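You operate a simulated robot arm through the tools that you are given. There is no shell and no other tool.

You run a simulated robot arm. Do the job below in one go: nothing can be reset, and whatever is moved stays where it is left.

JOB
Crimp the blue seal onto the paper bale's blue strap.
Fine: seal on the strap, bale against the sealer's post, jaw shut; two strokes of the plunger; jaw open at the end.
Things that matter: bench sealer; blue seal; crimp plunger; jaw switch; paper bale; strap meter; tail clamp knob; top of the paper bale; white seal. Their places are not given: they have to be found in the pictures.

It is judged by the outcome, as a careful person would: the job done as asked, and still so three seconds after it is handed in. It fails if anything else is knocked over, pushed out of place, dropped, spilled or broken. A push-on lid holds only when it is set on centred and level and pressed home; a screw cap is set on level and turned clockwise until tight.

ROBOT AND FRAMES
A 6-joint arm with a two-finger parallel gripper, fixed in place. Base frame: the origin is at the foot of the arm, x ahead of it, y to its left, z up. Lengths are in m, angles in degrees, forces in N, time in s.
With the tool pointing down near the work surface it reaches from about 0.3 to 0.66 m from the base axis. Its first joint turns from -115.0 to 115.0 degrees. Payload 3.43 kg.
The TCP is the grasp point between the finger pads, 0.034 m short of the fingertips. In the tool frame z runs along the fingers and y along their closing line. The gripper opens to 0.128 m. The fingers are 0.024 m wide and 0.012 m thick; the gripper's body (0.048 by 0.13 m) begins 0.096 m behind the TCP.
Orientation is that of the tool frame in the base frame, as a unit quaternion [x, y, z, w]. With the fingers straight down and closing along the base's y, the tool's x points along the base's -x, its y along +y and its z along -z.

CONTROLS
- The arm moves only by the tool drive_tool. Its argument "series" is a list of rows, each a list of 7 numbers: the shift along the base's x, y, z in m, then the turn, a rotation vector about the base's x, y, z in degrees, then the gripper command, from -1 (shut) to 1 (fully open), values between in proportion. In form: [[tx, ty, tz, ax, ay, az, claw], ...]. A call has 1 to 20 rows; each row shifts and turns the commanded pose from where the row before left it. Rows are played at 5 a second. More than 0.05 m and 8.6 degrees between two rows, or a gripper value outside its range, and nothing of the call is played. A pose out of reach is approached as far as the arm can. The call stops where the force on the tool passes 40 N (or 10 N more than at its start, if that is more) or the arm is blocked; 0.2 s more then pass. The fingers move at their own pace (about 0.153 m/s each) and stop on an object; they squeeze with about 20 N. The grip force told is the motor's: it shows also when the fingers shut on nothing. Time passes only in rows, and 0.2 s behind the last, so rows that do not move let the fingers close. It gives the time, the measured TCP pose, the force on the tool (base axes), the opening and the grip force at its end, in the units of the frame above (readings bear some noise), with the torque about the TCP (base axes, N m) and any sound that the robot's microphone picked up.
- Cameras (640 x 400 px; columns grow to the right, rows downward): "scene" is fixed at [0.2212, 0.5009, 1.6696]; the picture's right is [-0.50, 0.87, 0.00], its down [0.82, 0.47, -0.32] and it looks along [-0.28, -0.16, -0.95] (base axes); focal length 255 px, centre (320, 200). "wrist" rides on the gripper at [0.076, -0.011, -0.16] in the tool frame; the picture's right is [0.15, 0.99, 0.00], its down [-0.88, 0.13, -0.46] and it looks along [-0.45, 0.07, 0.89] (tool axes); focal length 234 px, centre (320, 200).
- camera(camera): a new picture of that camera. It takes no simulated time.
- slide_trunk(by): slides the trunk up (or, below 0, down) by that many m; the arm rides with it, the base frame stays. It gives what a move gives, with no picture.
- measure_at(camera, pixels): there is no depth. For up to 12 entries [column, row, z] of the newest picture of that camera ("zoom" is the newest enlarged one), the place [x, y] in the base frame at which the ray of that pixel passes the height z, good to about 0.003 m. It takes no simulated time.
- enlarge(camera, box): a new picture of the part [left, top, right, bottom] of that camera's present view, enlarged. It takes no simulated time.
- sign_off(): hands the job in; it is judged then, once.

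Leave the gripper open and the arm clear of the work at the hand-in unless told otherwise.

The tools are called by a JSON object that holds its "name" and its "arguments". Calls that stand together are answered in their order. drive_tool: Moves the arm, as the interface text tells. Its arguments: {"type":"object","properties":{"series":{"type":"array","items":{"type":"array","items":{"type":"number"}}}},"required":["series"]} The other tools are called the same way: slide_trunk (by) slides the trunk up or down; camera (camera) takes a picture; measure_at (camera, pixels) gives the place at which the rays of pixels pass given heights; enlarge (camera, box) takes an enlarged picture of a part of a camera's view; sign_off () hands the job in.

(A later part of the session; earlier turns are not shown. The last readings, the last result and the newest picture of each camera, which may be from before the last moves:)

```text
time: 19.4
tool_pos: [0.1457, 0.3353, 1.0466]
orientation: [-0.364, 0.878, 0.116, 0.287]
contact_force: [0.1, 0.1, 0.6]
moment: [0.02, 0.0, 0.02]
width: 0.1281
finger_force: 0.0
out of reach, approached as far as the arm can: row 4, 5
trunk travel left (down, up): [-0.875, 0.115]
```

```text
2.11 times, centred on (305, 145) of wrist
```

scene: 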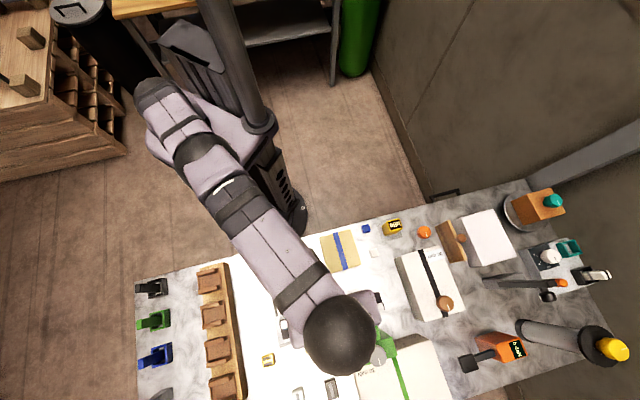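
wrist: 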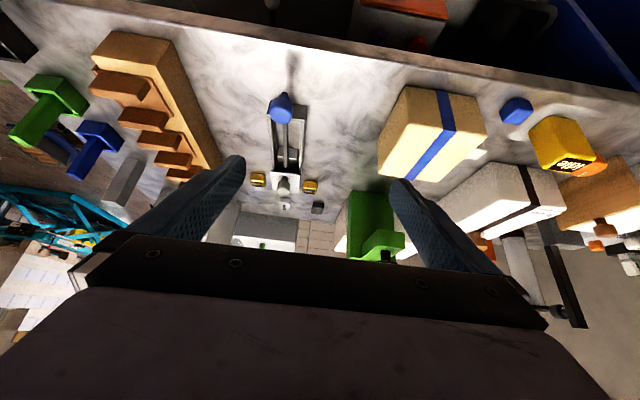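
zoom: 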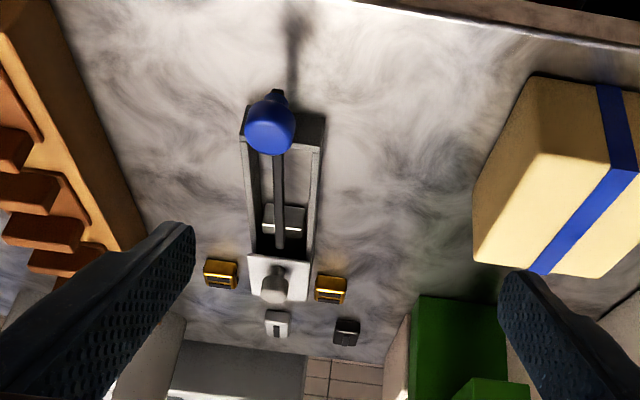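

The rail device turns out to be a pusher magazine with a small box inside, so it isn't a switch. That leaves the two pointer knobs: the grey dial on the sealer and the orange knob standing alone on the bench. I'll zoom hard on both to look for markings.

{"name": "enlarge", "arguments": {"camera": "scene", "box": [345, 330, 405, 372]}}

{"name": "enlarge", "arguments": {"camera": "scene", "box": [405, 212, 445, 252]}}

{"name": "enlarge", "arguments": {"camera": "scene", "box": [345, 285, 395, 345]}}

{"name": "enlarge", "arguments": {"camera": "scene", "box": [320, 215, 385, 280]}}

```text
9.52 times, centred on (375, 351) of scene
```

zoom: 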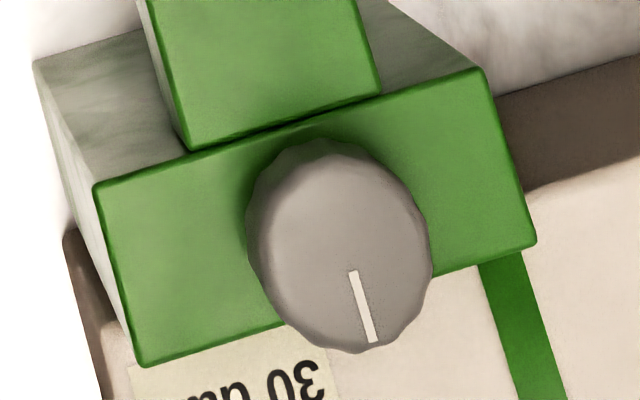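

```text
10.00 times, centred on (425, 232) of scene
```

zoom: 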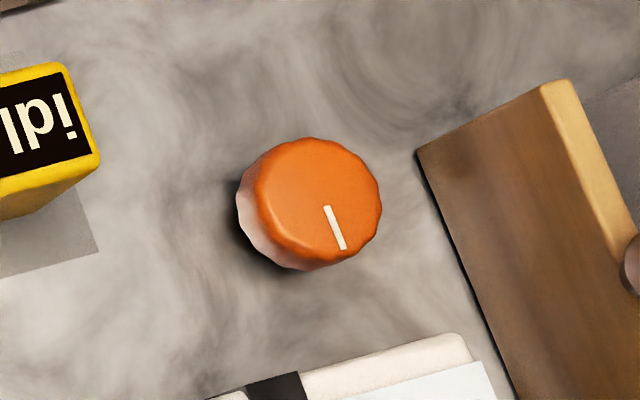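

```text
6.67 times, centred on (370, 315) of scene
```

zoom: 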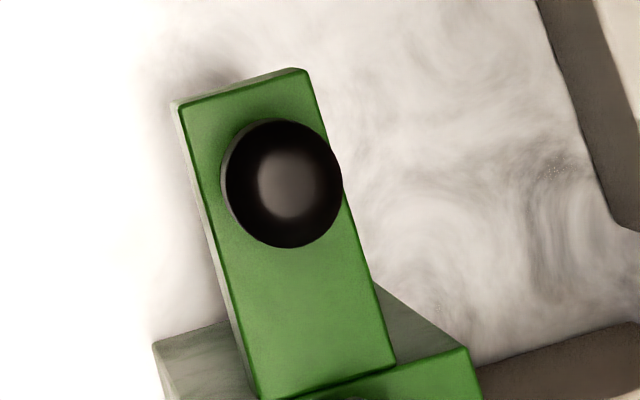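

```text
6.15 times, centred on (352, 248) of scene
```

zoom: 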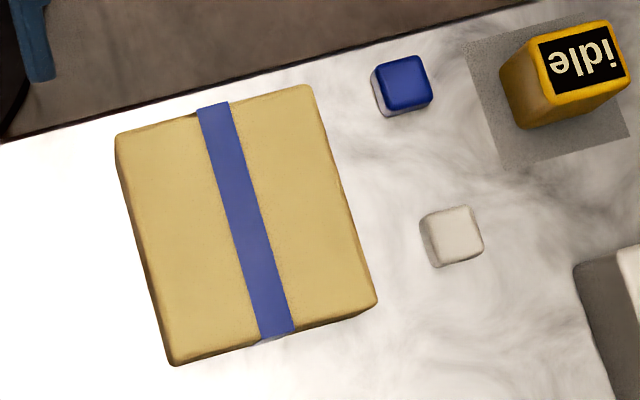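

Both knobs are the same fluted pointer type, with no text on either. The orange one stands beside the "idle" meter and the grey one is mounted on the sealer, so the grey one is most likely the jaw switch. The seal comes first either way. In the newest zoom I'll measure the bale top corners, the strap ends, and the blue seal at its top-face centre (403,80).

{"name": "measure_at", "arguments": {"camera": "zoom", "pixels": [[115, 135, 0.91], [310, 85, 0.91], [378, 300, 0.91], [170, 365, 0.91], [213, 105, 0.91], [278, 335, 0.91], [403, 80, 0.855], [376, 65, 0.855], [432, 98, 0.855], [455, 230, 0.85], [510, 140, 0.83], [495, 170, 0.83]]}}

{"name": "measure_at", "arguments": {"camera": "wrist", "pixels": [[517, 108, 0.84], [517, 108, 0.86], [281, 104, 0.9]]}}

```text
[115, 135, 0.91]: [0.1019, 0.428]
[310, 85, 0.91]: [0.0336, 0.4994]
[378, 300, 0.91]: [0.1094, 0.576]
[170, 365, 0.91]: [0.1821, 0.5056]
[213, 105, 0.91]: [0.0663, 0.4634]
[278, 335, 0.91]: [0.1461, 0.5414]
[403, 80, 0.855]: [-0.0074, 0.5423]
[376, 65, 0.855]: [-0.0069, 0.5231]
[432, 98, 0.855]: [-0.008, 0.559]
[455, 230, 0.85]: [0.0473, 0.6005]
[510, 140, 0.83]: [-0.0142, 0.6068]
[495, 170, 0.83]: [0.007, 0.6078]
```

```text
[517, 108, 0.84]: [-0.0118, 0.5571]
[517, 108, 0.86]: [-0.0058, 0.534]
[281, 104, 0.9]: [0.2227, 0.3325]
```

The bale top spans u 0.230–0.330 and v 0.375–0.486, with the strap at u=0.280. Here u runs along the bench and v runs away from the robot. The blue seal is at about (−0.007, 0.542). I'll level the tool, narrow the gripper to about 5.5 cm, hover over the seal at z≈0.99 and look.

{"name": "drive_tool", "arguments": {"series": [[0, 0, 0.01, -5.12, 5.12, 0, -0.14], [-0.01, 0.01, 0, -5.12, 5.12, 0, -0.14], [-0.03, 0.03, 0, -5.12, 5.12, 0, -0.14], [-0.03, 0.035, 0, -5.12, 5.12, 0, -0.14], [-0.03, 0.035, 0, -5.12, 5.12, 0, -0.14], [-0.03, 0.035, -0.01, 0, 0, 0, -0.14], [-0.023, 0.035, -0.025, 0, 0, 0, -0.14], [0, 0.027, -0.03, 0, 0, 0, -0.14], [0, 0, 0, 0, 0, 0, -0.14]]}}

{"name": "camera", "arguments": {"camera": "wrist"}}

{"name": "enlarge", "arguments": {"camera": "wrist", "box": [220, 40, 460, 240]}}

```text
time: 21.4
tool_pos: [-0.0073, 0.5414, 0.9916]
orientation: [-0.384, 0.923, 0.005, 0.009]
contact_force: [0.1, -0.2, -1.0]
moment: [0.0, 0.03, 0.02]
width: 0.0553
finger_force: 0.1
trunk travel left (down, up): [-0.875, 0.115]
```

```text
taken
```

wrist: 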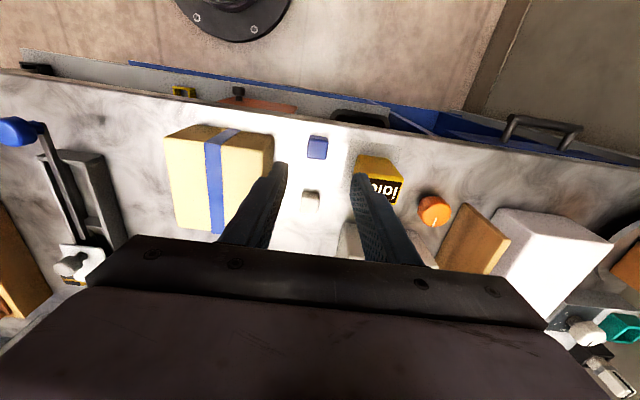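

```text
2.00 times, centred on (340, 140) of wrist
```

zoom: 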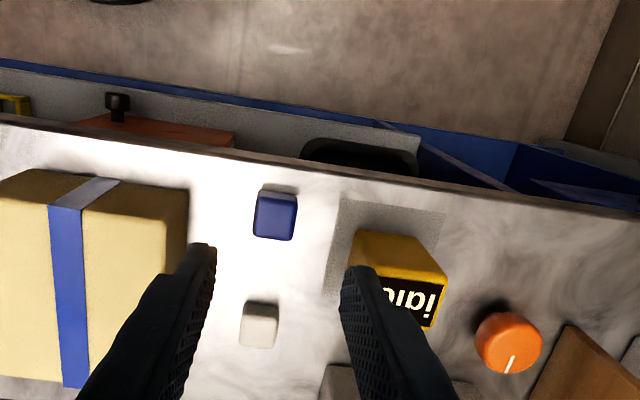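

The blue seal is centred ahead of the fingers, with its top-face centre at (276,218) in this zoom. I'll triangulate the bench height from the grey pad's near-left corner, at zoom (341,194) and scene (376.5,222), and the seal top from the two views.

{"name": "measure_at", "arguments": {"camera": "zoom", "pixels": [[341, 194, 0.82], [341, 194, 0.84], [341, 194, 0.86], [276, 218, 0.84], [276, 218, 0.855], [276, 218, 0.87], [254, 196, 0.855], [297, 240, 0.855], [260, 325, 0.85], [350, 262, 0.85], [349, 235, 0.88]]}}

{"name": "measure_at", "arguments": {"camera": "scene", "pixels": [[376.5, 222, 0.82], [376.5, 222, 0.84], [376.5, 222, 0.86], [365.5, 228.5, 0.84], [365.5, 228.5, 0.855], [365.5, 228.5, 0.87]]}}

```text
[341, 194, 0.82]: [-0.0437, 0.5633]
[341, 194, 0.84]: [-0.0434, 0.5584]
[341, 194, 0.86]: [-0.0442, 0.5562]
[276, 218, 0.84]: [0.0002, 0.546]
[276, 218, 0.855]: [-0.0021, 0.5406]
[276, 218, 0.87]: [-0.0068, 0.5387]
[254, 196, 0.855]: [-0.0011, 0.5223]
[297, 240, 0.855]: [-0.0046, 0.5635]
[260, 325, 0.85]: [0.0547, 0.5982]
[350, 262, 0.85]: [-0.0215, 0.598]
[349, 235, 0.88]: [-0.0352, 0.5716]
```

```text
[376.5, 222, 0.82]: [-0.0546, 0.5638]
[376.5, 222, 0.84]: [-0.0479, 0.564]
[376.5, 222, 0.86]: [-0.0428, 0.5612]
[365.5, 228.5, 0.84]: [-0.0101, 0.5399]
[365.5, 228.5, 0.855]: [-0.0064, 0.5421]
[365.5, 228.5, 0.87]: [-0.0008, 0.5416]
```

The bench comes out at roughly 0.84–0.85 and the seal's top at about 0.86, centred at (−0.004, 0.541). I'll narrow the gripper to about 4.7 cm for clearance from the meter, and descend to TCP z≈0.905.

{"name": "drive_tool", "arguments": {"series": [[0.003, 0, -0.03, 0, 0, 0, -0.266], [0, 0, -0.03, 0, 0, 0, -0.266], [0, 0, -0.027, 0, 0, 0, -0.266], [0, 0, 0, 0, 0, 0, -0.266]]}}

{"name": "camera", "arguments": {"camera": "wrist"}}

{"name": "enlarge", "arguments": {"camera": "wrist", "box": [240, 100, 440, 250]}}

```text
time: 22.4
tool_pos: [-0.0037, 0.5415, 0.903]
orientation: [-0.384, 0.923, 0.005, 0.01]
contact_force: [0.2, 0.0, -0.2]
moment: [-0.03, -0.01, -0.01]
width: 0.047
finger_force: 0.1
trunk travel left (down, up): [-0.875, 0.115]
```

```text
taken
```

wrist: 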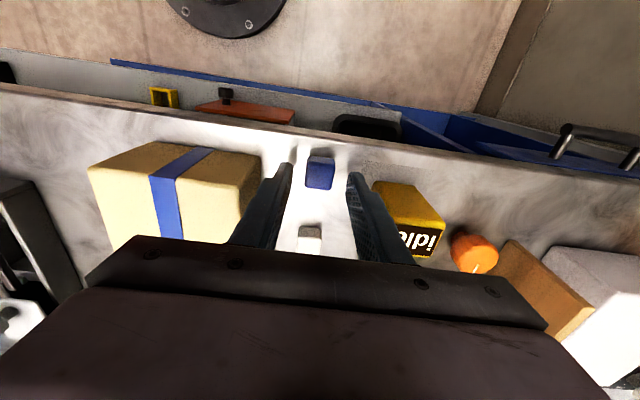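

```text
2.67 times, centred on (340, 175) of wrist
```

zoom: 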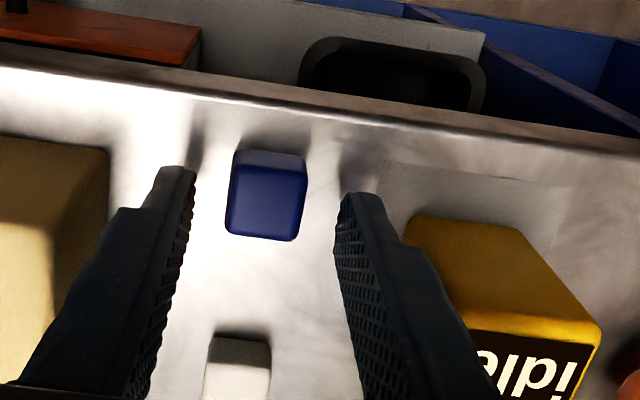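

The fingertips, at z≈0.869, straddle the seal. I'll check the alignment by measuring the seal's top-face centre (266,210) and the tip midpoint (267,184) in this zoom.

{"name": "measure_at", "arguments": {"camera": "zoom", "pixels": [[266, 210, 0.85], [266, 210, 0.86], [232, 235, 0.86], [296, 241, 0.86], [236, 152, 0.84], [305, 158, 0.84], [267, 184, 0.869]]}}

```text
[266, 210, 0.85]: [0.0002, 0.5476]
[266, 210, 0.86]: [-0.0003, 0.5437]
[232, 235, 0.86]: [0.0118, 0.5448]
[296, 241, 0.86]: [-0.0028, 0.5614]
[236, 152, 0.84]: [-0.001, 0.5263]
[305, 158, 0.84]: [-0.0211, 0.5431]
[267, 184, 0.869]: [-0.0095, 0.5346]
```

The alignment is good: the seal centre is about (v 0.382, u 0.387) and the TCP is at (0.380, 0.386). I'll descend slowly, watching for bench contact.

{"name": "drive_tool", "arguments": {"series": [[0.001, 0.001, -0.006, 0, 0, 0, -0.266], [0, 0, -0.005, 0, 0, 0, -0.266], [0, 0, -0.004, 0, 0, 0, -0.266], [0, 0, 0, 0, 0, 0, -0.266]]}}

```text
time: 23.4
tool_pos: [-0.0016, 0.5435, 0.8885]
orientation: [-0.383, 0.924, 0.005, 0.01]
contact_force: [-0.1, 0.3, -0.2]
moment: [0.01, 0.0, -0.02]
width: 0.047
finger_force: 0.0
trunk travel left (down, up): [-0.875, 0.115]
```

No contact yet, with the tips at z≈0.8545. I'll go on down in small steps.

{"name": "drive_tool", "arguments": {"series": [[0, 0, -0.004, 0, 0, 0, -0.266], [0, 0, -0.003, 0, 0, 0, -0.266], [0, 0, 0, 0, 0, 0, -0.266]]}}

{"name": "enlarge", "arguments": {"camera": "wrist", "box": [260, 110, 400, 215]}}

```text
time: 24.2
tool_pos: [-0.0011, 0.5434, 0.8844]
orientation: [-0.384, 0.923, 0.007, 0.011]
contact_force: [1.0, -0.8, 12.4]
moment: [-0.36, -0.17, 0.01]
width: 0.0473
finger_force: 0.4
trunk travel left (down, up): [-0.875, 0.115]
```

```text
3.81 times, centred on (330, 162) of wrist
```

zoom: 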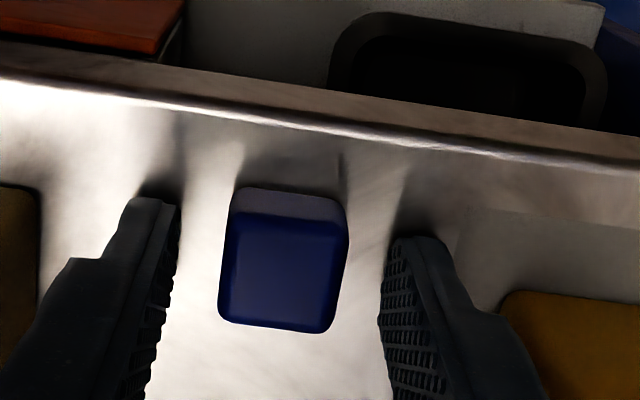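

The tips touched the bench with 12 N at TCP 0.8844, so the bench top is z≈0.850. I'll raise slightly so the tips hang about 3 mm above it, and close on the seal.

{"name": "drive_tool", "arguments": {"series": [[0, 0, 0.006, 0, 0, 0, -0.266], [0, 0, 0, 0, 0, 0, -0.5], [0, 0, 0, 0, 0, 0, -0.8], [0, 0, 0, 0, 0, 0, -1], [0, 0, 0, 0, 0, 0, -1], [0, 0, 0, 0, 0, 0, -1]]}}

{"name": "enlarge", "arguments": {"camera": "wrist", "box": [260, 110, 400, 215]}}

```text
time: 25.6
tool_pos: [-0.0019, 0.5438, 0.8882]
orientation: [-0.383, 0.924, 0.005, 0.01]
contact_force: [0.1, -0.3, -0.6]
moment: [0.01, -0.01, -0.01]
width: 0.0249
finger_force: 20.4
trunk travel left (down, up): [-0.875, 0.115]
```

```text
3.81 times, centred on (330, 162) of wrist
```

zoom: 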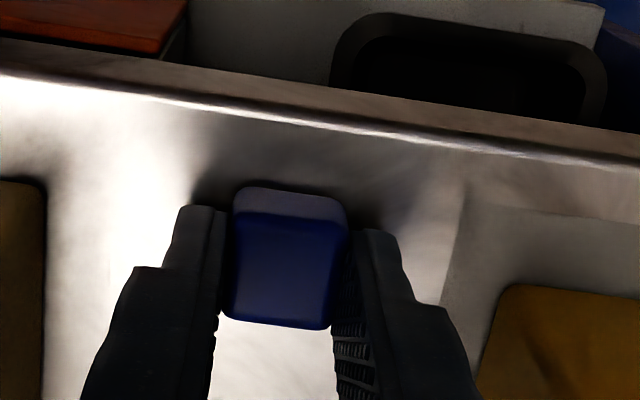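

The seal is gripped at a width of 24.9 mm, with its underside about 38 mm below the TCP. I'll lift it straight up, then move in front of the sealer with a tilt to refine the sealer geometry, using the now-known bench height of 0.850.

{"name": "drive_tool", "arguments": {"series": [[0, 0, 0.03, 0, 0, 0, -1], [0, 0, 0.04, 0, 0, 0, -1], [0, 0, 0.04, 0, 0, 0, -1], [0.013, -0.014, 0.03, 5.6, -5.6, 0, -1], [0.013, -0.014, 0.03, 5.6, -5.6, 0, -1], [0.013, -0.014, 0.02, 5.6, -5.6, 0, -1], [0.013, -0.014, 0.02, 5.6, -5.6, 0, -1], [0.013, -0.014, 0.0, 0, 0, 0, -1], [0, 0, 0, 0, 0, 0, -1]]}}

{"name": "camera", "arguments": {"camera": "wrist"}}

{"name": "enlarge", "arguments": {"camera": "wrist", "box": [220, 80, 420, 245]}}

```text
time: 27.6
tool_pos: [0.0631, 0.4733, 1.0979]
orientation: [-0.367, 0.886, 0.109, 0.262]
contact_force: [-0.4, -0.5, -1.0]
moment: [-0.06, -0.04, -0.01]
width: 0.0243
finger_force: 19.6
trunk travel left (down, up): [-0.875, 0.115]
```

```text
taken
```

wrist: 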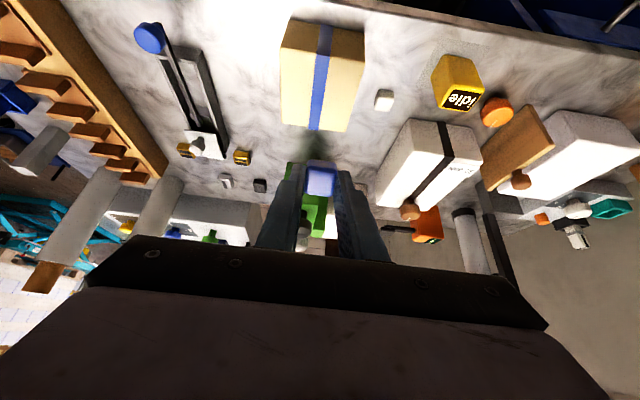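

```text
2.42 times, centred on (320, 162) of wrist
```

zoom: 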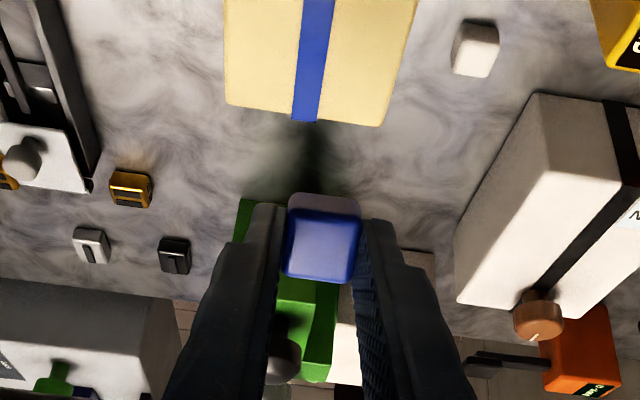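

The held seal and fingers block the sealer. I'll shift left along the bench by about 12 cm so the sealer shows to the right of the fingers.

{"name": "drive_tool", "arguments": {"series": [[0.03, -0.03, 0.0, 0, 0, 0, -1], [0.03, -0.03, 0.0, 0, 0, 0, -1], [0.03, -0.03, 0.0, 0, 0, 0, -1], [0, 0, 0, 0, 0, 0, -1]]}}

{"name": "camera", "arguments": {"camera": "wrist"}}

{"name": "enlarge", "arguments": {"camera": "wrist", "box": [350, 90, 510, 250]}}

```text
time: 28.6
tool_pos: [0.1539, 0.3835, 1.0957]
orientation: [-0.368, 0.886, 0.107, 0.262]
contact_force: [-0.4, 0.3, -0.2]
moment: [0.02, -0.02, 0.02]
width: 0.0248
finger_force: 20.4
trunk travel left (down, up): [-0.875, 0.115]
```

```text
taken
```

wrist: 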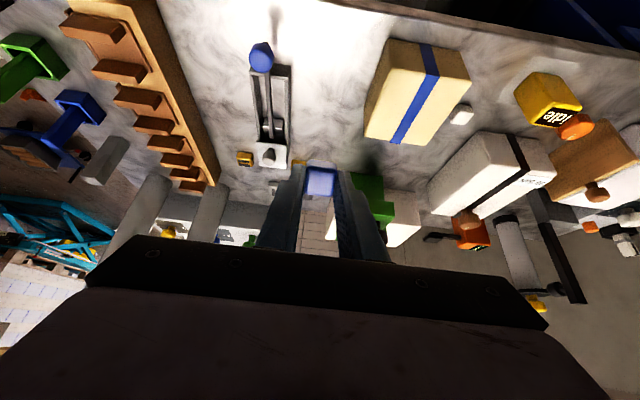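

```text
2.50 times, centred on (430, 170) of wrist
```

zoom: 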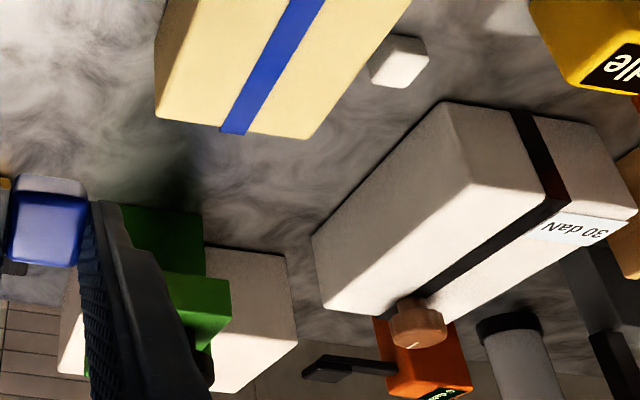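

The finger still hides the plunger. I'll shift another 8 cm left.

{"name": "drive_tool", "arguments": {"series": [[0.03, -0.03, 0.0, 0, 0, 0, -1], [0.03, -0.03, 0.0, 0, 0, 0, -1], [0, 0, 0, 0, 0, 0, -1]]}}

{"name": "camera", "arguments": {"camera": "wrist"}}

{"name": "enlarge", "arguments": {"camera": "wrist", "box": [370, 110, 500, 240]}}

```text
time: 29.4
tool_pos: [0.2137, 0.3227, 1.0978]
orientation: [-0.368, 0.886, 0.109, 0.261]
contact_force: [0.7, -0.8, 0.6]
moment: [-0.03, 0.03, 0.0]
width: 0.0244
finger_force: 20.0
trunk travel left (down, up): [-0.875, 0.115]
```

```text
taken
```

wrist: 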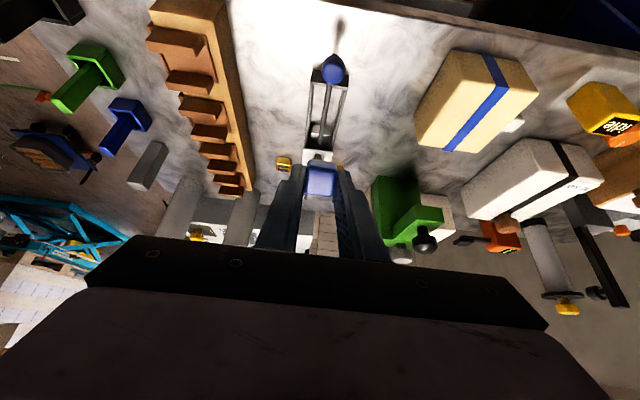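

```text
3.08 times, centred on (435, 175) of wrist
```

zoom: 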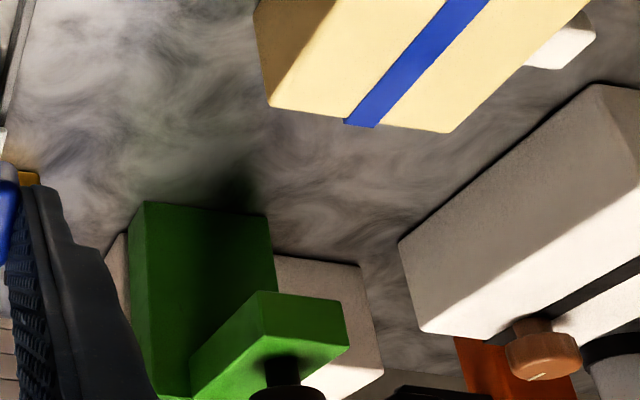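

Now the post and arm are clear. I'll measure the post's front foot corners at bench height, and the arm's lower and upper front edges at several heights.

{"name": "measure_at", "arguments": {"camera": "zoom", "pixels": [[142, 202, 0.85], [266, 215, 0.85], [260, 292, 0.95], [260, 292, 0.97], [343, 305, 0.95], [343, 305, 0.97], [258, 331, 0.97], [258, 331, 0.99], [348, 343, 0.97], [348, 343, 0.99], [268, 107, 0.91], [447, 132, 0.91]]}}

{"name": "measure_at", "arguments": {"camera": "wrist", "pixels": [[425, 236, 1.0], [425, 236, 1.02], [425, 236, 1.04], [402, 255, 1.0], [402, 255, 1.02], [402, 255, 1.04]]}}

{"name": "measure_at", "arguments": {"camera": "scene", "pixels": [[348.7, 300.8, 0.97], [348.7, 300.8, 0.99], [367.8, 295.5, 0.97], [367.8, 295.5, 0.99], [364.8, 312.5, 1.02], [364.8, 312.5, 1.04], [377.4, 356.3, 1.02], [377.4, 356.3, 1.04], [351.9, 349.6, 0.99], [392.1, 337.6, 0.99], [397.6, 355.2, 0.99], [345.1, 336.5, 0.85]]}}

```text
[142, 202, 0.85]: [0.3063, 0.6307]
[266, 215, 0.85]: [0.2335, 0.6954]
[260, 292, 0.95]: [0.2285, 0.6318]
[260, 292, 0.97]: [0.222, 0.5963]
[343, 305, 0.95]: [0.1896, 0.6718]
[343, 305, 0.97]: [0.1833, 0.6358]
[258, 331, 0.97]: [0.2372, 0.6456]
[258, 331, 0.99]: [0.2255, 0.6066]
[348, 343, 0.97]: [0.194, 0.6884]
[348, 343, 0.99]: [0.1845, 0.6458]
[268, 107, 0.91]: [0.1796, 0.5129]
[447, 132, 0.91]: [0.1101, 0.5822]
```

```text
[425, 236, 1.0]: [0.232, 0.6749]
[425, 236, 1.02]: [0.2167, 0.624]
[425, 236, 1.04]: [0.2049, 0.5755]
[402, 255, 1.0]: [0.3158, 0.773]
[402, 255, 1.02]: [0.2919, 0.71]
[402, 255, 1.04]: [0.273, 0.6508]
```

```text
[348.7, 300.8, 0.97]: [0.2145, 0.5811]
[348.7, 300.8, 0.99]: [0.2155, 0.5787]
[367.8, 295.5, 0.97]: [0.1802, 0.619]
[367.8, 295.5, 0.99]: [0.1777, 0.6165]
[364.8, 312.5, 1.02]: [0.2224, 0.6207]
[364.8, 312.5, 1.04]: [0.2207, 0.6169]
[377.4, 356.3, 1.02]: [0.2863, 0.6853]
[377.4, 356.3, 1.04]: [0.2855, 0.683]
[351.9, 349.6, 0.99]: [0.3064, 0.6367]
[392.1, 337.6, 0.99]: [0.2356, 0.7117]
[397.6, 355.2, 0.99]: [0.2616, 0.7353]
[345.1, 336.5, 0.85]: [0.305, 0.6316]
```

The geometry is now consistent:
- **Post:** front face at v≈0.661.
- **Arm:** underside at z≈0.982, top at z≈1.005.
- **Plunger:** v≈0.594, u≈0.282.
- **Dial:** (0.286, 0.684, ~1.03).

With the bale against the post, the plunger lies about 44 mm in from the bale's near edge, so the seal should go on the strap at v≈0.420, u≈0.280, which is (0.099, 0.495). I'll level the tool and hover there.

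{"name": "drive_tool", "arguments": {"series": [[-0.023, 0.0345, -0.01, -5.6, 5.6, 0, -1], [-0.023, 0.0345, -0.01, -5.6, 5.6, 0, -1], [-0.023, 0.0345, -0.014, -5.6, 5.6, 0, -1], [-0.023, 0.0345, -0.014, -5.6, 5.6, 0, -1], [-0.0227, 0.0343, -0.02, 0, 0, 0, -1], [0, 0, 0, 0, 0, 0, -1]]}}

{"name": "camera", "arguments": {"camera": "wrist"}}

{"name": "enlarge", "arguments": {"camera": "wrist", "box": [240, 60, 420, 240]}}

```text
time: 30.8
tool_pos: [0.0985, 0.4945, 1.0287]
orientation: [-0.384, 0.923, 0.004, 0.009]
contact_force: [0.2, -0.4, -0.4]
moment: [0.03, 0.01, 0.01]
width: 0.0247
finger_force: 20.4
trunk travel left (down, up): [-0.875, 0.115]
```

```text
taken
```

wrist: 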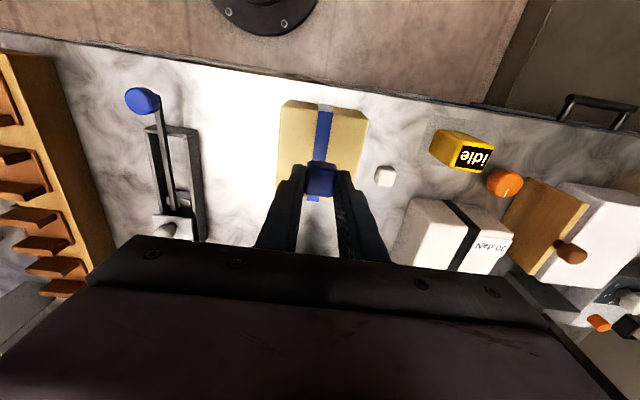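

```text
2.22 times, centred on (330, 150) of wrist
```

zoom: 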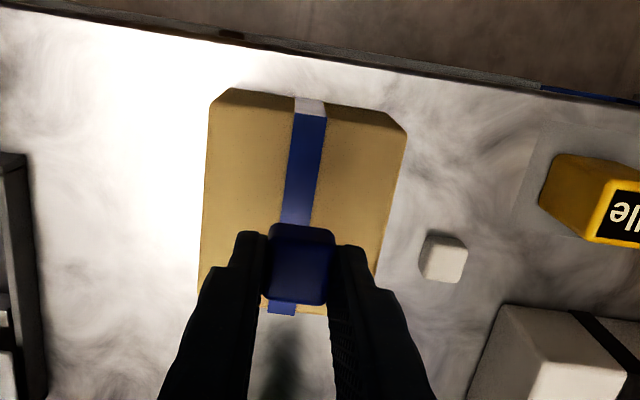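

The seal is held over the strap. I'll come down to TCP 0.965 and then feel for the contact in small steps.

{"name": "drive_tool", "arguments": {"series": [[0.0005, 0.0005, -0.03, 0, 0, 0, -1], [0, 0, -0.025, 0, 0, 0, -1], [0, 0, -0.008, 0, 0, 0, -1], [0, 0, 0, 0, 0, 0, -1]]}}

{"name": "enlarge", "arguments": {"camera": "wrist", "box": [240, 60, 420, 240]}}

```text
time: 31.8
tool_pos: [0.099, 0.4951, 0.9662]
orientation: [-0.383, 0.924, 0.005, 0.01]
contact_force: [0.9, -0.2, -0.7]
moment: [0.01, 0.01, -0.02]
width: 0.0248
finger_force: 20.1
trunk travel left (down, up): [-0.875, 0.115]
```

```text
2.22 times, centred on (330, 150) of wrist
```

zoom: 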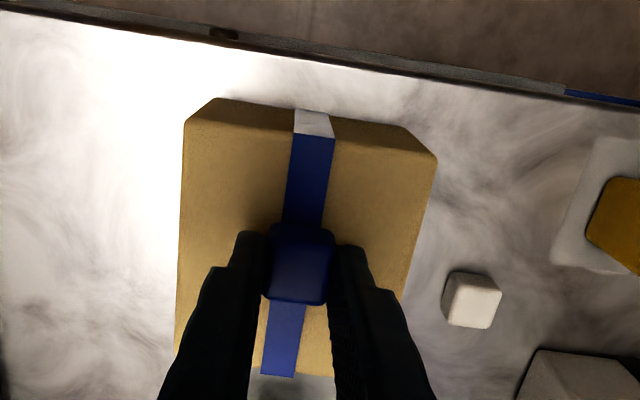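

The seal lines up with the strap. I'll continue down in 3 mm steps, reading the force.

{"name": "drive_tool", "arguments": {"series": [[0, 0, -0.003, 0, 0, 0, -1], [0, 0, -0.003, 0, 0, 0, -1], [0, 0, 0, 0, 0, 0, -1]]}}

```text
time: 32.6
tool_pos: [0.0982, 0.4954, 0.9611]
orientation: [-0.383, 0.924, 0.005, 0.01]
contact_force: [0.0, 0.3, -0.1]
moment: [0.02, 0.0, 0.01]
width: 0.0246
finger_force: 20.6
trunk travel left (down, up): [-0.875, 0.115]
```

No contact yet at 0.961, so I'll keep going.

{"name": "drive_tool", "arguments": {"series": [[0, 0, -0.003, 0, 0, 0, -1], [0, 0, -0.002, 0, 0, 0, -1], [0, 0, 0, 0, 0, 0, -1]]}}

```text
time: 33.4
tool_pos: [0.0982, 0.495, 0.9575]
orientation: [-0.382, 0.924, 0.006, 0.011]
contact_force: [-0.4, -0.8, 10.7]
moment: [-0.11, 0.0, 0.01]
width: 0.0246
finger_force: 20.6
trunk travel left (down, up): [-0.875, 0.115]
```

Contact with 10.7 N at TCP 0.9575, so the seal rests on the strap. I'll relieve the pressure by 2 mm and open the fingers gently, to about 5 cm.

{"name": "drive_tool", "arguments": {"series": [[0, 0, 0.002, 0, 0, 0, -1], [0, 0, 0, 0, 0, 0, -0.55], [0, 0, 0, 0, 0, 0, -0.45], [0, 0, 0, 0, 0, 0, -0.3], [0, 0, 0, 0, 0, 0, -0.2], [0, 0, 0, 0, 0, 0, -0.2]]}}

{"name": "enlarge", "arguments": {"camera": "wrist", "box": [240, 60, 420, 240]}}

```text
time: 34.8
tool_pos: [0.0995, 0.4967, 0.9595]
orientation: [-0.384, 0.923, 0.005, 0.01]
contact_force: [0.4, -0.3, -0.1]
moment: [-0.01, 0.0, 0.03]
width: 0.0513
finger_force: 0.1
trunk travel left (down, up): [-0.875, 0.115]
```

```text
2.22 times, centred on (330, 150) of wrist
```

zoom: 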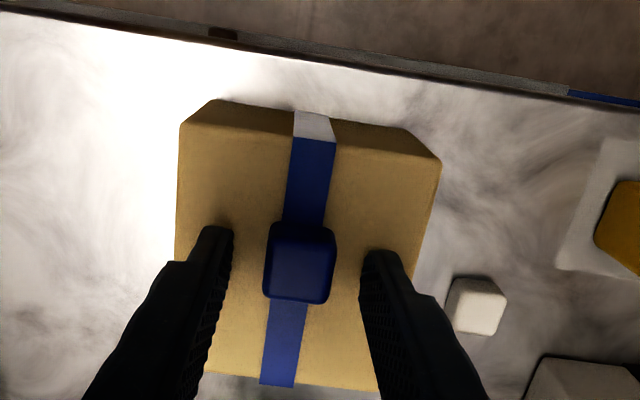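

The seal stays centred on the strap. I'll lift clear, then retreat toward the robot, set the fingers 7 cm apart and tilt 15°. That puts both fingertips on the bale's near face, either side of the strap.

{"name": "drive_tool", "arguments": {"series": [[0, 0, 0.02, 0, 0, 0, -0.2], [0, 0, 0.03, 0, 0, 0, -0.2], [0, 0, 0.03, 0, 0, 0, -0.1], [-0.022, -0.022, 0, 5, -5, 0, 0.094], [-0.022, -0.022, 0, 5, -5, 0, 0.094], [-0.021, -0.021, 0, 0, 0, 0, 0.094], [0, 0, 0, 0, 0, 0, 0.094]]}}

{"name": "camera", "arguments": {"camera": "wrist"}}

{"name": "enlarge", "arguments": {"camera": "wrist", "box": [220, 60, 420, 240]}}

```text
time: 36.4
tool_pos: [0.0326, 0.4307, 1.0374]
orientation: [-0.38, 0.915, 0.052, 0.124]
contact_force: [0.3, -0.4, -0.3]
moment: [-0.01, 0.0, -0.03]
width: 0.07
finger_force: 0.0
trunk travel left (down, up): [-0.875, 0.115]
```

```text
taken
```

wrist: 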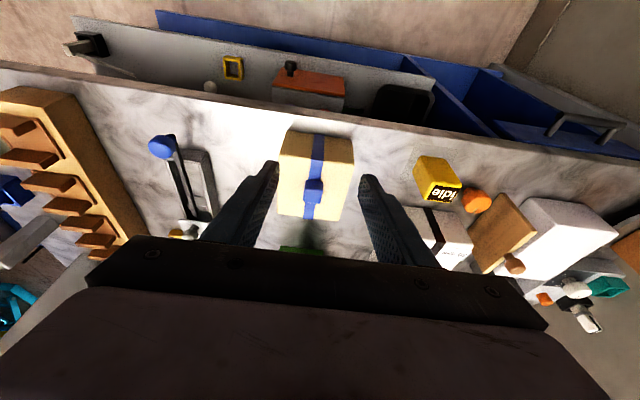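

```text
2.22 times, centred on (320, 150) of wrist
```

zoom: 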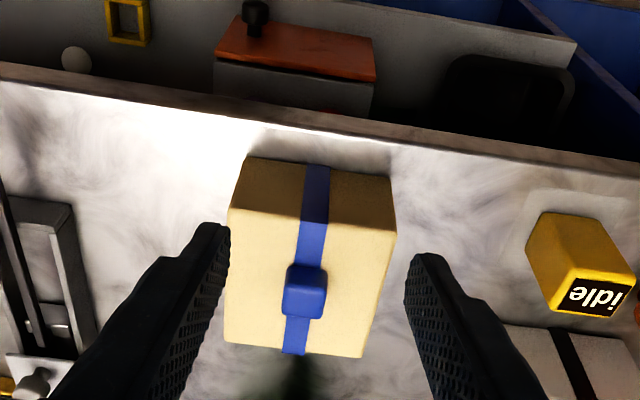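

The seal sits on the strap. Now I'll descend behind the bale at v≈0.328 to TCP z≈0.907, leaving the tips about 2 cm above the bench.

{"name": "drive_tool", "arguments": {"series": [[0, 0, -0.045, 0, 0, 0, 0.094], [0, 0, -0.045, 0, 0, 0, 0.094], [0, 0, -0.04, 0, 0, 0, 0.094], [0, 0, 0, 0, 0, 0, 0.094]]}}

{"name": "camera", "arguments": {"camera": "wrist"}}

{"name": "enlarge", "arguments": {"camera": "wrist", "box": [220, 60, 420, 240]}}

```text
time: 37.4
tool_pos: [0.0347, 0.4303, 0.9086]
orientation: [-0.38, 0.915, 0.052, 0.123]
contact_force: [-0.3, -0.3, -0.1]
moment: [-0.01, -0.01, -0.01]
width: 0.0699
finger_force: 0.2
trunk travel left (down, up): [-0.875, 0.115]
```

```text
taken
```

wrist: 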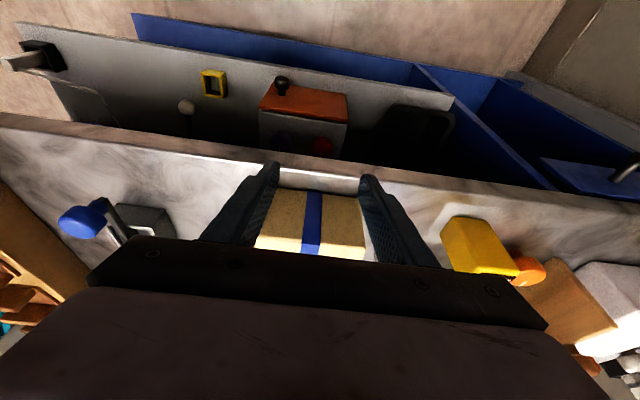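

```text
2.22 times, centred on (320, 150) of wrist
```

zoom: 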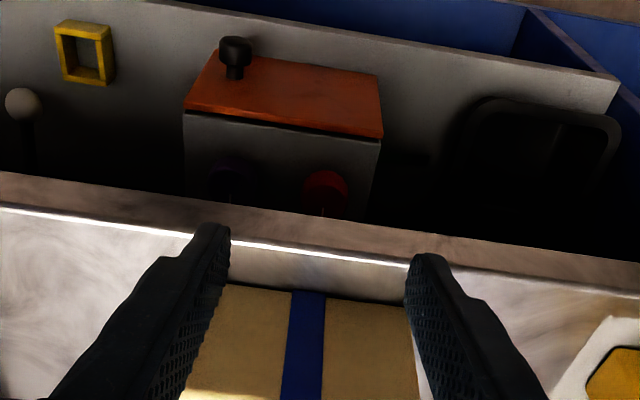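

I noticed things under the bench's front edge: an orange-topped box with a black mushroom and two round knobs at (303,110), a yellow frame at (213,83), and a black bracket with a grey lever at (40,57). Before pushing, I'll zoom on these in case a control sits there.

{"name": "enlarge", "arguments": {"camera": "wrist", "box": [160, 55, 360, 165]}}

{"name": "enlarge", "arguments": {"camera": "wrist", "box": [0, 10, 160, 130]}}

{"name": "enlarge", "arguments": {"camera": "wrist", "box": [350, 50, 640, 210]}}

{"name": "measure_at", "arguments": {"camera": "wrist", "pixels": [[303, 105, 0.4], [303, 105, 0.6], [303, 105, 0.7], [213, 83, 0.4], [213, 83, 0.6], [40, 57, 0.4], [40, 57, 0.6], [320, 170, 0.85], [280, 85, 0.4], [280, 85, 0.6]]}}

```text
3.20 times, centred on (260, 110) of wrist
```

zoom: 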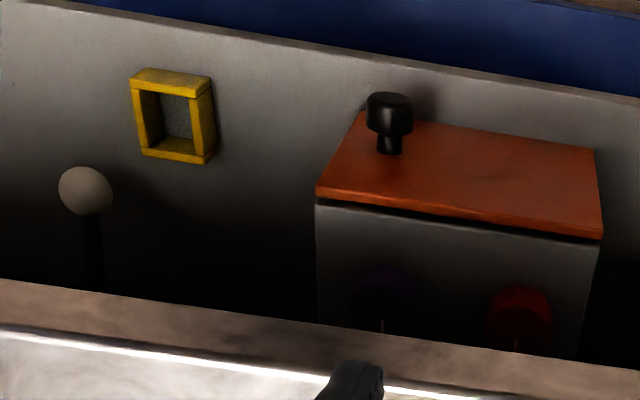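

```text
3.33 times, centred on (80, 70) of wrist
```

zoom: 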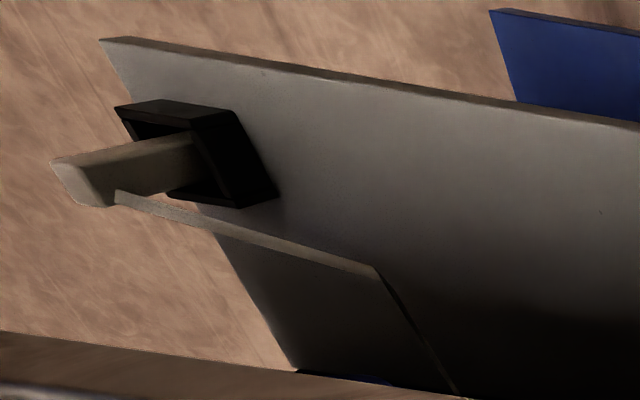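

```text
2.21 times, centred on (495, 130) of wrist
```

zoom: 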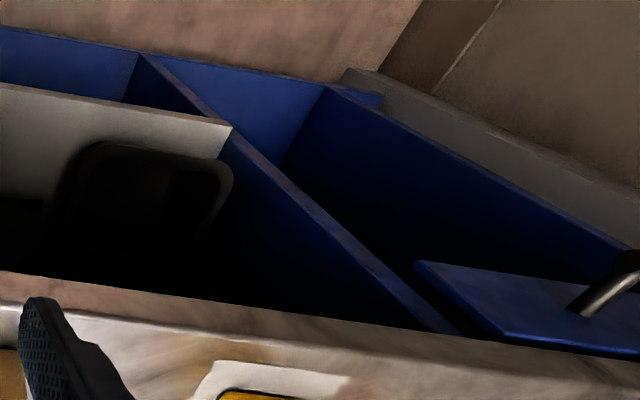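

```text
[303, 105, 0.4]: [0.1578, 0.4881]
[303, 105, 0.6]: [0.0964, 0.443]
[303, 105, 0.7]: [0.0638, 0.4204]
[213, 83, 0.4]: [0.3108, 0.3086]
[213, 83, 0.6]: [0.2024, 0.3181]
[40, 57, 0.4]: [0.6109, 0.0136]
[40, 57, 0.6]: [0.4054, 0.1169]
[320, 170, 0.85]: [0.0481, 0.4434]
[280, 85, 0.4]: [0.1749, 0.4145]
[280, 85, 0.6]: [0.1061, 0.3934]
```

Those are just stored items on a lower shelf under the bench, so I'll leave them alone. Now I'll push the bale slowly along +v, first by about 9–10 cm, and check that it stays straight with the seal on.

{"name": "drive_tool", "arguments": {"series": [[0.004, 0.004, 0, 0, 0, 0, 0.094], [0.0055, 0.0055, 0, 0, 0, 0, 0.094], [0.0055, 0.0055, 0, 0, 0, 0, 0.094], [0.0055, 0.0055, 0, 0, 0, 0, 0.094], [0.0055, 0.0055, 0, 0, 0, 0, 0.094], [0.0055, 0.0055, 0, 0, 0, 0, 0.094], [0.0055, 0.0055, 0, 0, 0, 0, 0.094], [0.0055, 0.0055, 0, 0, 0, 0, 0.094], [0.0055, 0.0055, 0, 0, 0, 0, 0.094], [0.0055, 0.0055, 0, 0, 0, 0, 0.094], [0.0055, 0.0055, 0, 0, 0, 0, 0.094], [0.004, 0.004, 0, 0, 0, 0, 0.094], [0, 0, 0, 0, 0, 0, 0.094]]}}

{"name": "camera", "arguments": {"camera": "wrist"}}

{"name": "camera", "arguments": {"camera": "scene"}}

```text
time: 40.2
tool_pos: [0.0949, 0.4938, 0.9088]
orientation: [-0.38, 0.915, 0.052, 0.123]
contact_force: [-2.5, -1.4, 0.6]
moment: [-0.08, 0.0, -0.09]
width: 0.07
finger_force: 0.2
trunk travel left (down, up): [-0.875, 0.115]
```

```text
taken
```

wrist: 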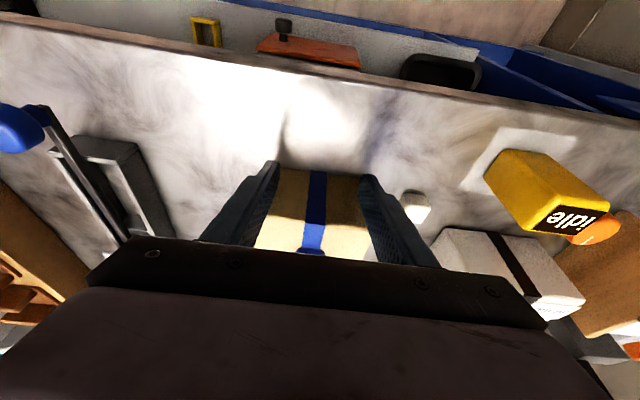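

```text
taken
```

scene: 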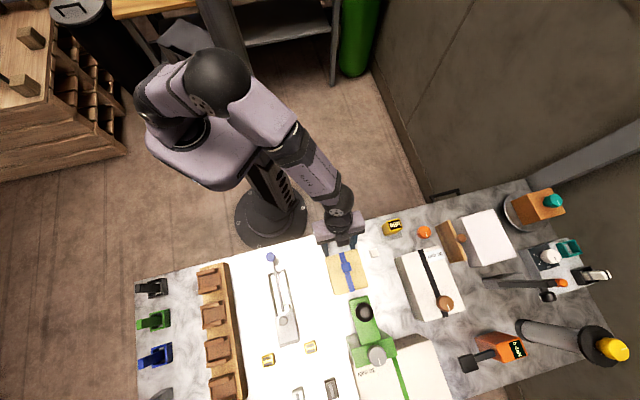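

The bale is sliding, with only about 3 N of force. I'll zoom to check its straightness and the seal.

{"name": "enlarge", "arguments": {"camera": "scene", "box": [315, 235, 395, 300]}}

```text
6.15 times, centred on (355, 268) of scene
```

zoom: 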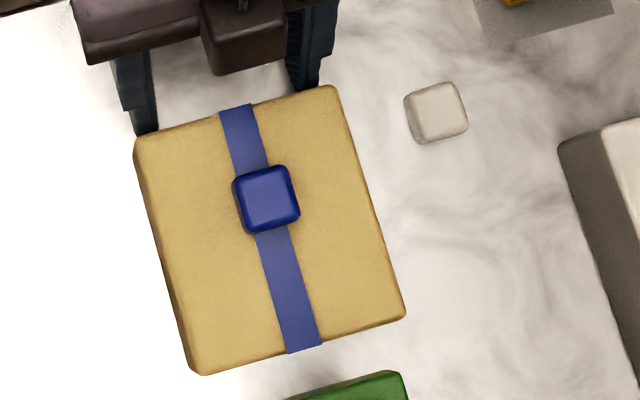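

The bale is straight and the seal is centred on the strap. I'll measure corner positions to predict where contact with the post will come.

{"name": "measure_at", "arguments": {"camera": "zoom", "pixels": [[135, 145, 0.916], [335, 88, 0.916], [405, 310, 0.916], [197, 375, 0.916], [267, 199, 0.938], [240, 105, 0.916], [305, 350, 0.916], [436, 112, 0.87]]}}

```text
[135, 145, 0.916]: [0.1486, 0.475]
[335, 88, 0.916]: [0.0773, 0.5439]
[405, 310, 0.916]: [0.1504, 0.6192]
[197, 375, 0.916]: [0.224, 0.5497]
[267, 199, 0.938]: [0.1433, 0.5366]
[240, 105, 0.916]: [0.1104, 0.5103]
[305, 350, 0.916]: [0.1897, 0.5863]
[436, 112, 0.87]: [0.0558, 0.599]
```

The far edge is at v≈0.546 and the post at 0.661, so about 11.5 cm remain. The seal will then end up at v≈0.596, right under the plunger at about 0.594. I'll push 10 cm more.

{"name": "drive_tool", "arguments": {"series": [[0.003, 0.003, 0, 0, 0, 0, 0.094], [0.005, 0.005, 0, 0, 0, 0, 0.094], [0.005, 0.005, 0, 0, 0, 0, 0.094], [0.005, 0.005, 0, 0, 0, 0, 0.094], [0.005, 0.005, 0, 0, 0, 0, 0.094], [0.005, 0.005, 0, 0, 0, 0, 0.094], [0.005, 0.005, 0, 0, 0, 0, 0.094], [0.005, 0.005, 0, 0, 0, 0, 0.094], [0.005, 0.005, 0, 0, 0, 0, 0.094], [0.005, 0.005, 0, 0, 0, 0, 0.094], [0.005, 0.005, 0, 0, 0, 0, 0.094], [0.005, 0.005, 0, 0, 0, 0, 0.094], [0.005, 0.005, 0, 0, 0, 0, 0.094], [0.005, 0.005, 0, 0, 0, 0, 0.094], [0.003, 0.003, 0, 0, 0, 0, 0.094], [0, 0, 0, 0, 0, 0, 0.094]]}}

{"name": "camera", "arguments": {"camera": "wrist"}}

{"name": "enlarge", "arguments": {"camera": "scene", "box": [325, 250, 415, 375]}}

```text
time: 43.6
tool_pos: [0.1661, 0.5647, 0.9088]
orientation: [-0.38, 0.915, 0.052, 0.122]
contact_force: [-1.7, -1.7, 0.7]
moment: [-0.04, 0.11, 0.04]
width: 0.0703
finger_force: 0.0
trunk travel left (down, up): [-0.875, 0.115]
```

```text
taken
```

wrist: 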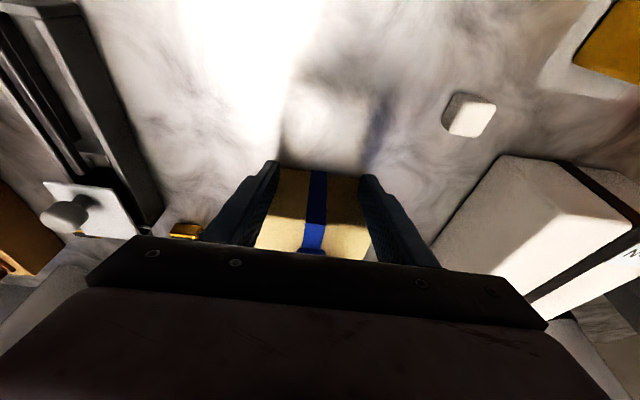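

```text
3.20 times, centred on (370, 312) of scene
```

zoom: 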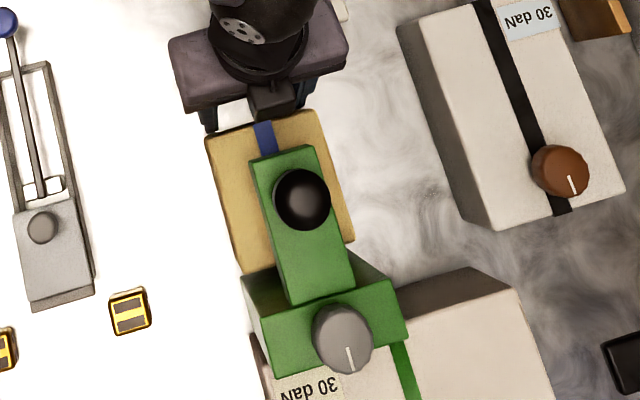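

The bale is now under the arm, and I estimate about 1.5 cm is left. I'll push in small steps and watch the force for contact with the post.

{"name": "drive_tool", "arguments": {"series": [[0.002, 0.002, 0, 0, 0, 0, 0.094], [0.002, 0.002, 0, 0, 0, 0, 0.094], [0.002, 0.002, 0, 0, 0, 0, 0.094], [0, 0, 0, 0, 0, 0, 0.094]]}}

```text
time: 44.6
tool_pos: [0.1729, 0.57, 0.9084]
orientation: [-0.38, 0.915, 0.052, 0.123]
contact_force: [-1.9, -3.4, 1.0]
moment: [-0.05, 0.05, 0.0]
width: 0.0703
finger_force: 0.2
trunk travel left (down, up): [-0.875, 0.115]
```

Still sliding, with about 4 N. I'll push a little more.

{"name": "drive_tool", "arguments": {"series": [[0.0015, 0.0015, 0, 0, 0, 0, 0.094], [0.0015, 0.0015, 0, 0, 0, 0, 0.094], [0.0015, 0.0015, 0, 0, 0, 0, 0.094], [0, 0, 0, 0, 0, 0, 0.094]]}}

```text
time: 45.6
tool_pos: [0.1753, 0.5735, 0.9094]
orientation: [-0.38, 0.915, 0.052, 0.124]
contact_force: [-10.5, -8.7, 3.8]
moment: [-0.19, 0.2, 0.01]
width: 0.0699
finger_force: 0.1
trunk travel left (down, up): [-0.875, 0.115]
```

The force jumped to about 14 N, so the bale has met the post. I'll give one more small nudge to seat it squarely.

{"name": "drive_tool", "arguments": {"series": [[0.0015, 0.0015, 0, 0, 0, 0, 0.094], [0, 0, 0, 0, 0, 0, 0.094]]}}

{"name": "enlarge", "arguments": {"camera": "scene", "box": [325, 250, 415, 375]}}

```text
time: 46.2
tool_pos: [0.1764, 0.5727, 0.9087]
orientation: [-0.38, 0.915, 0.051, 0.123]
contact_force: [-21.0, -15.1, 4.2]
moment: [-0.18, 0.72, -0.2]
width: 0.0701
finger_force: 0.1
trunk travel left (down, up): [-0.875, 0.115]
```

```text
3.20 times, centred on (370, 312) of scene
```

zoom: 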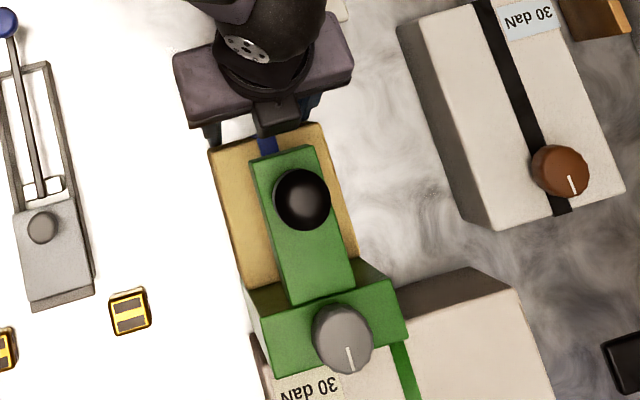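

The bale is seated: 26 N with no further movement. I'll back off along −v, then rise and look at the sealer from the front.

{"name": "drive_tool", "arguments": {"series": [[-0.004, -0.004, 0, 0, 0, 0, 0.094], [-0.01, -0.01, 0, 0, 0, 0, 0.094], [-0.02, -0.02, 0, 0, 0, 0, 0.094], [-0.03, -0.03, 0.02, 0, 0, 0, 0.094], [-0.03, -0.03, 0.025, 5, -5, 0, 0.094], [-0.02, -0.02, 0.03, 5, -5, 0, 0.5], [0, 0, 0.03, 5, -5, 0, 1], [0, 0, 0.0, 4, -4, 0, 1], [0, 0, 0, 0, 0, 0, 1]]}}

{"name": "camera", "arguments": {"camera": "wrist"}}

{"name": "enlarge", "arguments": {"camera": "wrist", "box": [240, 60, 400, 240]}}

```text
time: 48.2
tool_pos: [0.0708, 0.4647, 1.017]
orientation: [-0.352, 0.863, 0.14, 0.334]
contact_force: [0.2, 0.3, -0.3]
moment: [0.0, 0.03, -0.03]
width: 0.1277
finger_force: 0.1
trunk travel left (down, up): [-0.875, 0.115]
```

```text
taken
```

wrist: 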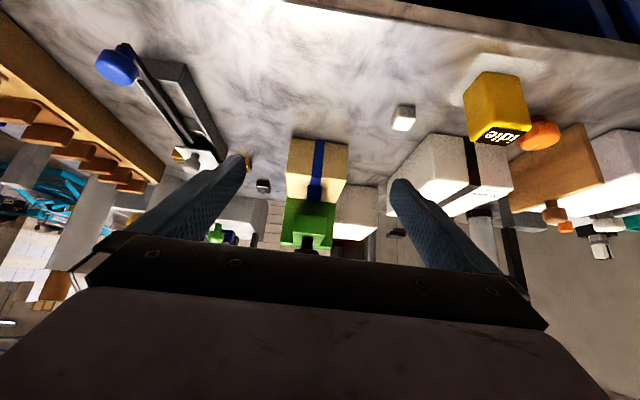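

```text
2.22 times, centred on (320, 150) of wrist
```

zoom: 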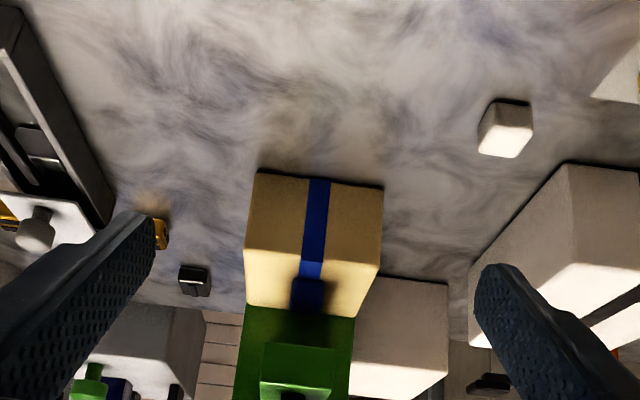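

The bale is seated with the seal under the arm, and the meter still reads "idle". Before touching any control I want a proper close look at the row of coloured paddles on the left, because they could be toggle switches. I'll swing over there at a safe height.

{"name": "drive_tool", "arguments": {"series": [[0.032, -0.034, 0.006, 0, 0, -3, 1], [0.032, -0.034, 0.006, 0, 0, -3, 1], [0.032, -0.034, 0.006, 0, 0, -3, 1], [0.032, -0.034, 0.006, 0, 0, -3, 1], [0.032, -0.034, 0.006, 0, 0, -3, 1], [0.032, -0.034, 0.006, 0, 0, -3, 1], [0.032, -0.034, 0.006, 0, 0, -3, 1], [0.032, -0.034, 0.006, 0, 0, -3, 1], [0.032, -0.034, 0, 0, 0, -3, 1], [0.032, -0.034, 0, 0, 0, -3, 1], [0, 0, 0, 0, 0, 0, 1]]}}

{"name": "camera", "arguments": {"camera": "wrist"}}

{"name": "enlarge", "arguments": {"camera": "wrist", "box": [220, 0, 420, 200]}}

```text
time: 50.6
tool_pos: [0.4058, 0.1897, 1.0762]
orientation: [-0.123, 0.924, 0.048, 0.358]
contact_force: [-0.1, 0.0, -0.7]
moment: [-0.02, 0.0, -0.02]
width: 0.1279
finger_force: 0.0
out of reach, approached as far as the arm can: row 5, 6, 7, 8, 9
trunk travel left (down, up): [-0.875, 0.115]
```

```text
taken
```

wrist: 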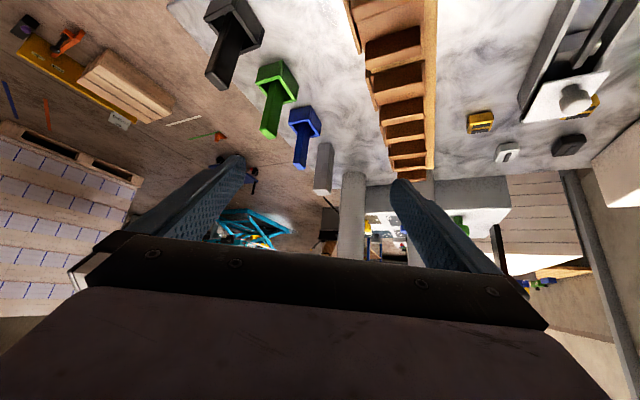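

```text
2.00 times, centred on (320, 100) of wrist
```

zoom: 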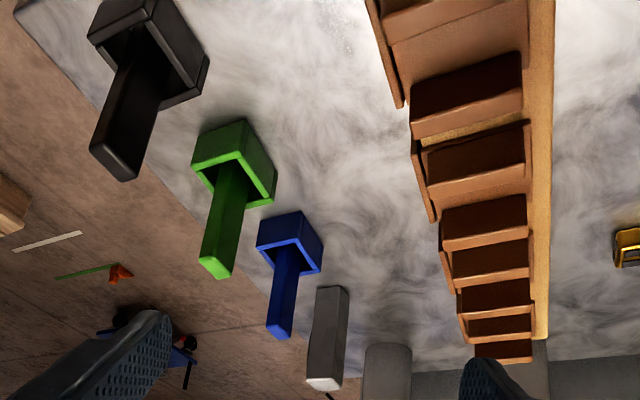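

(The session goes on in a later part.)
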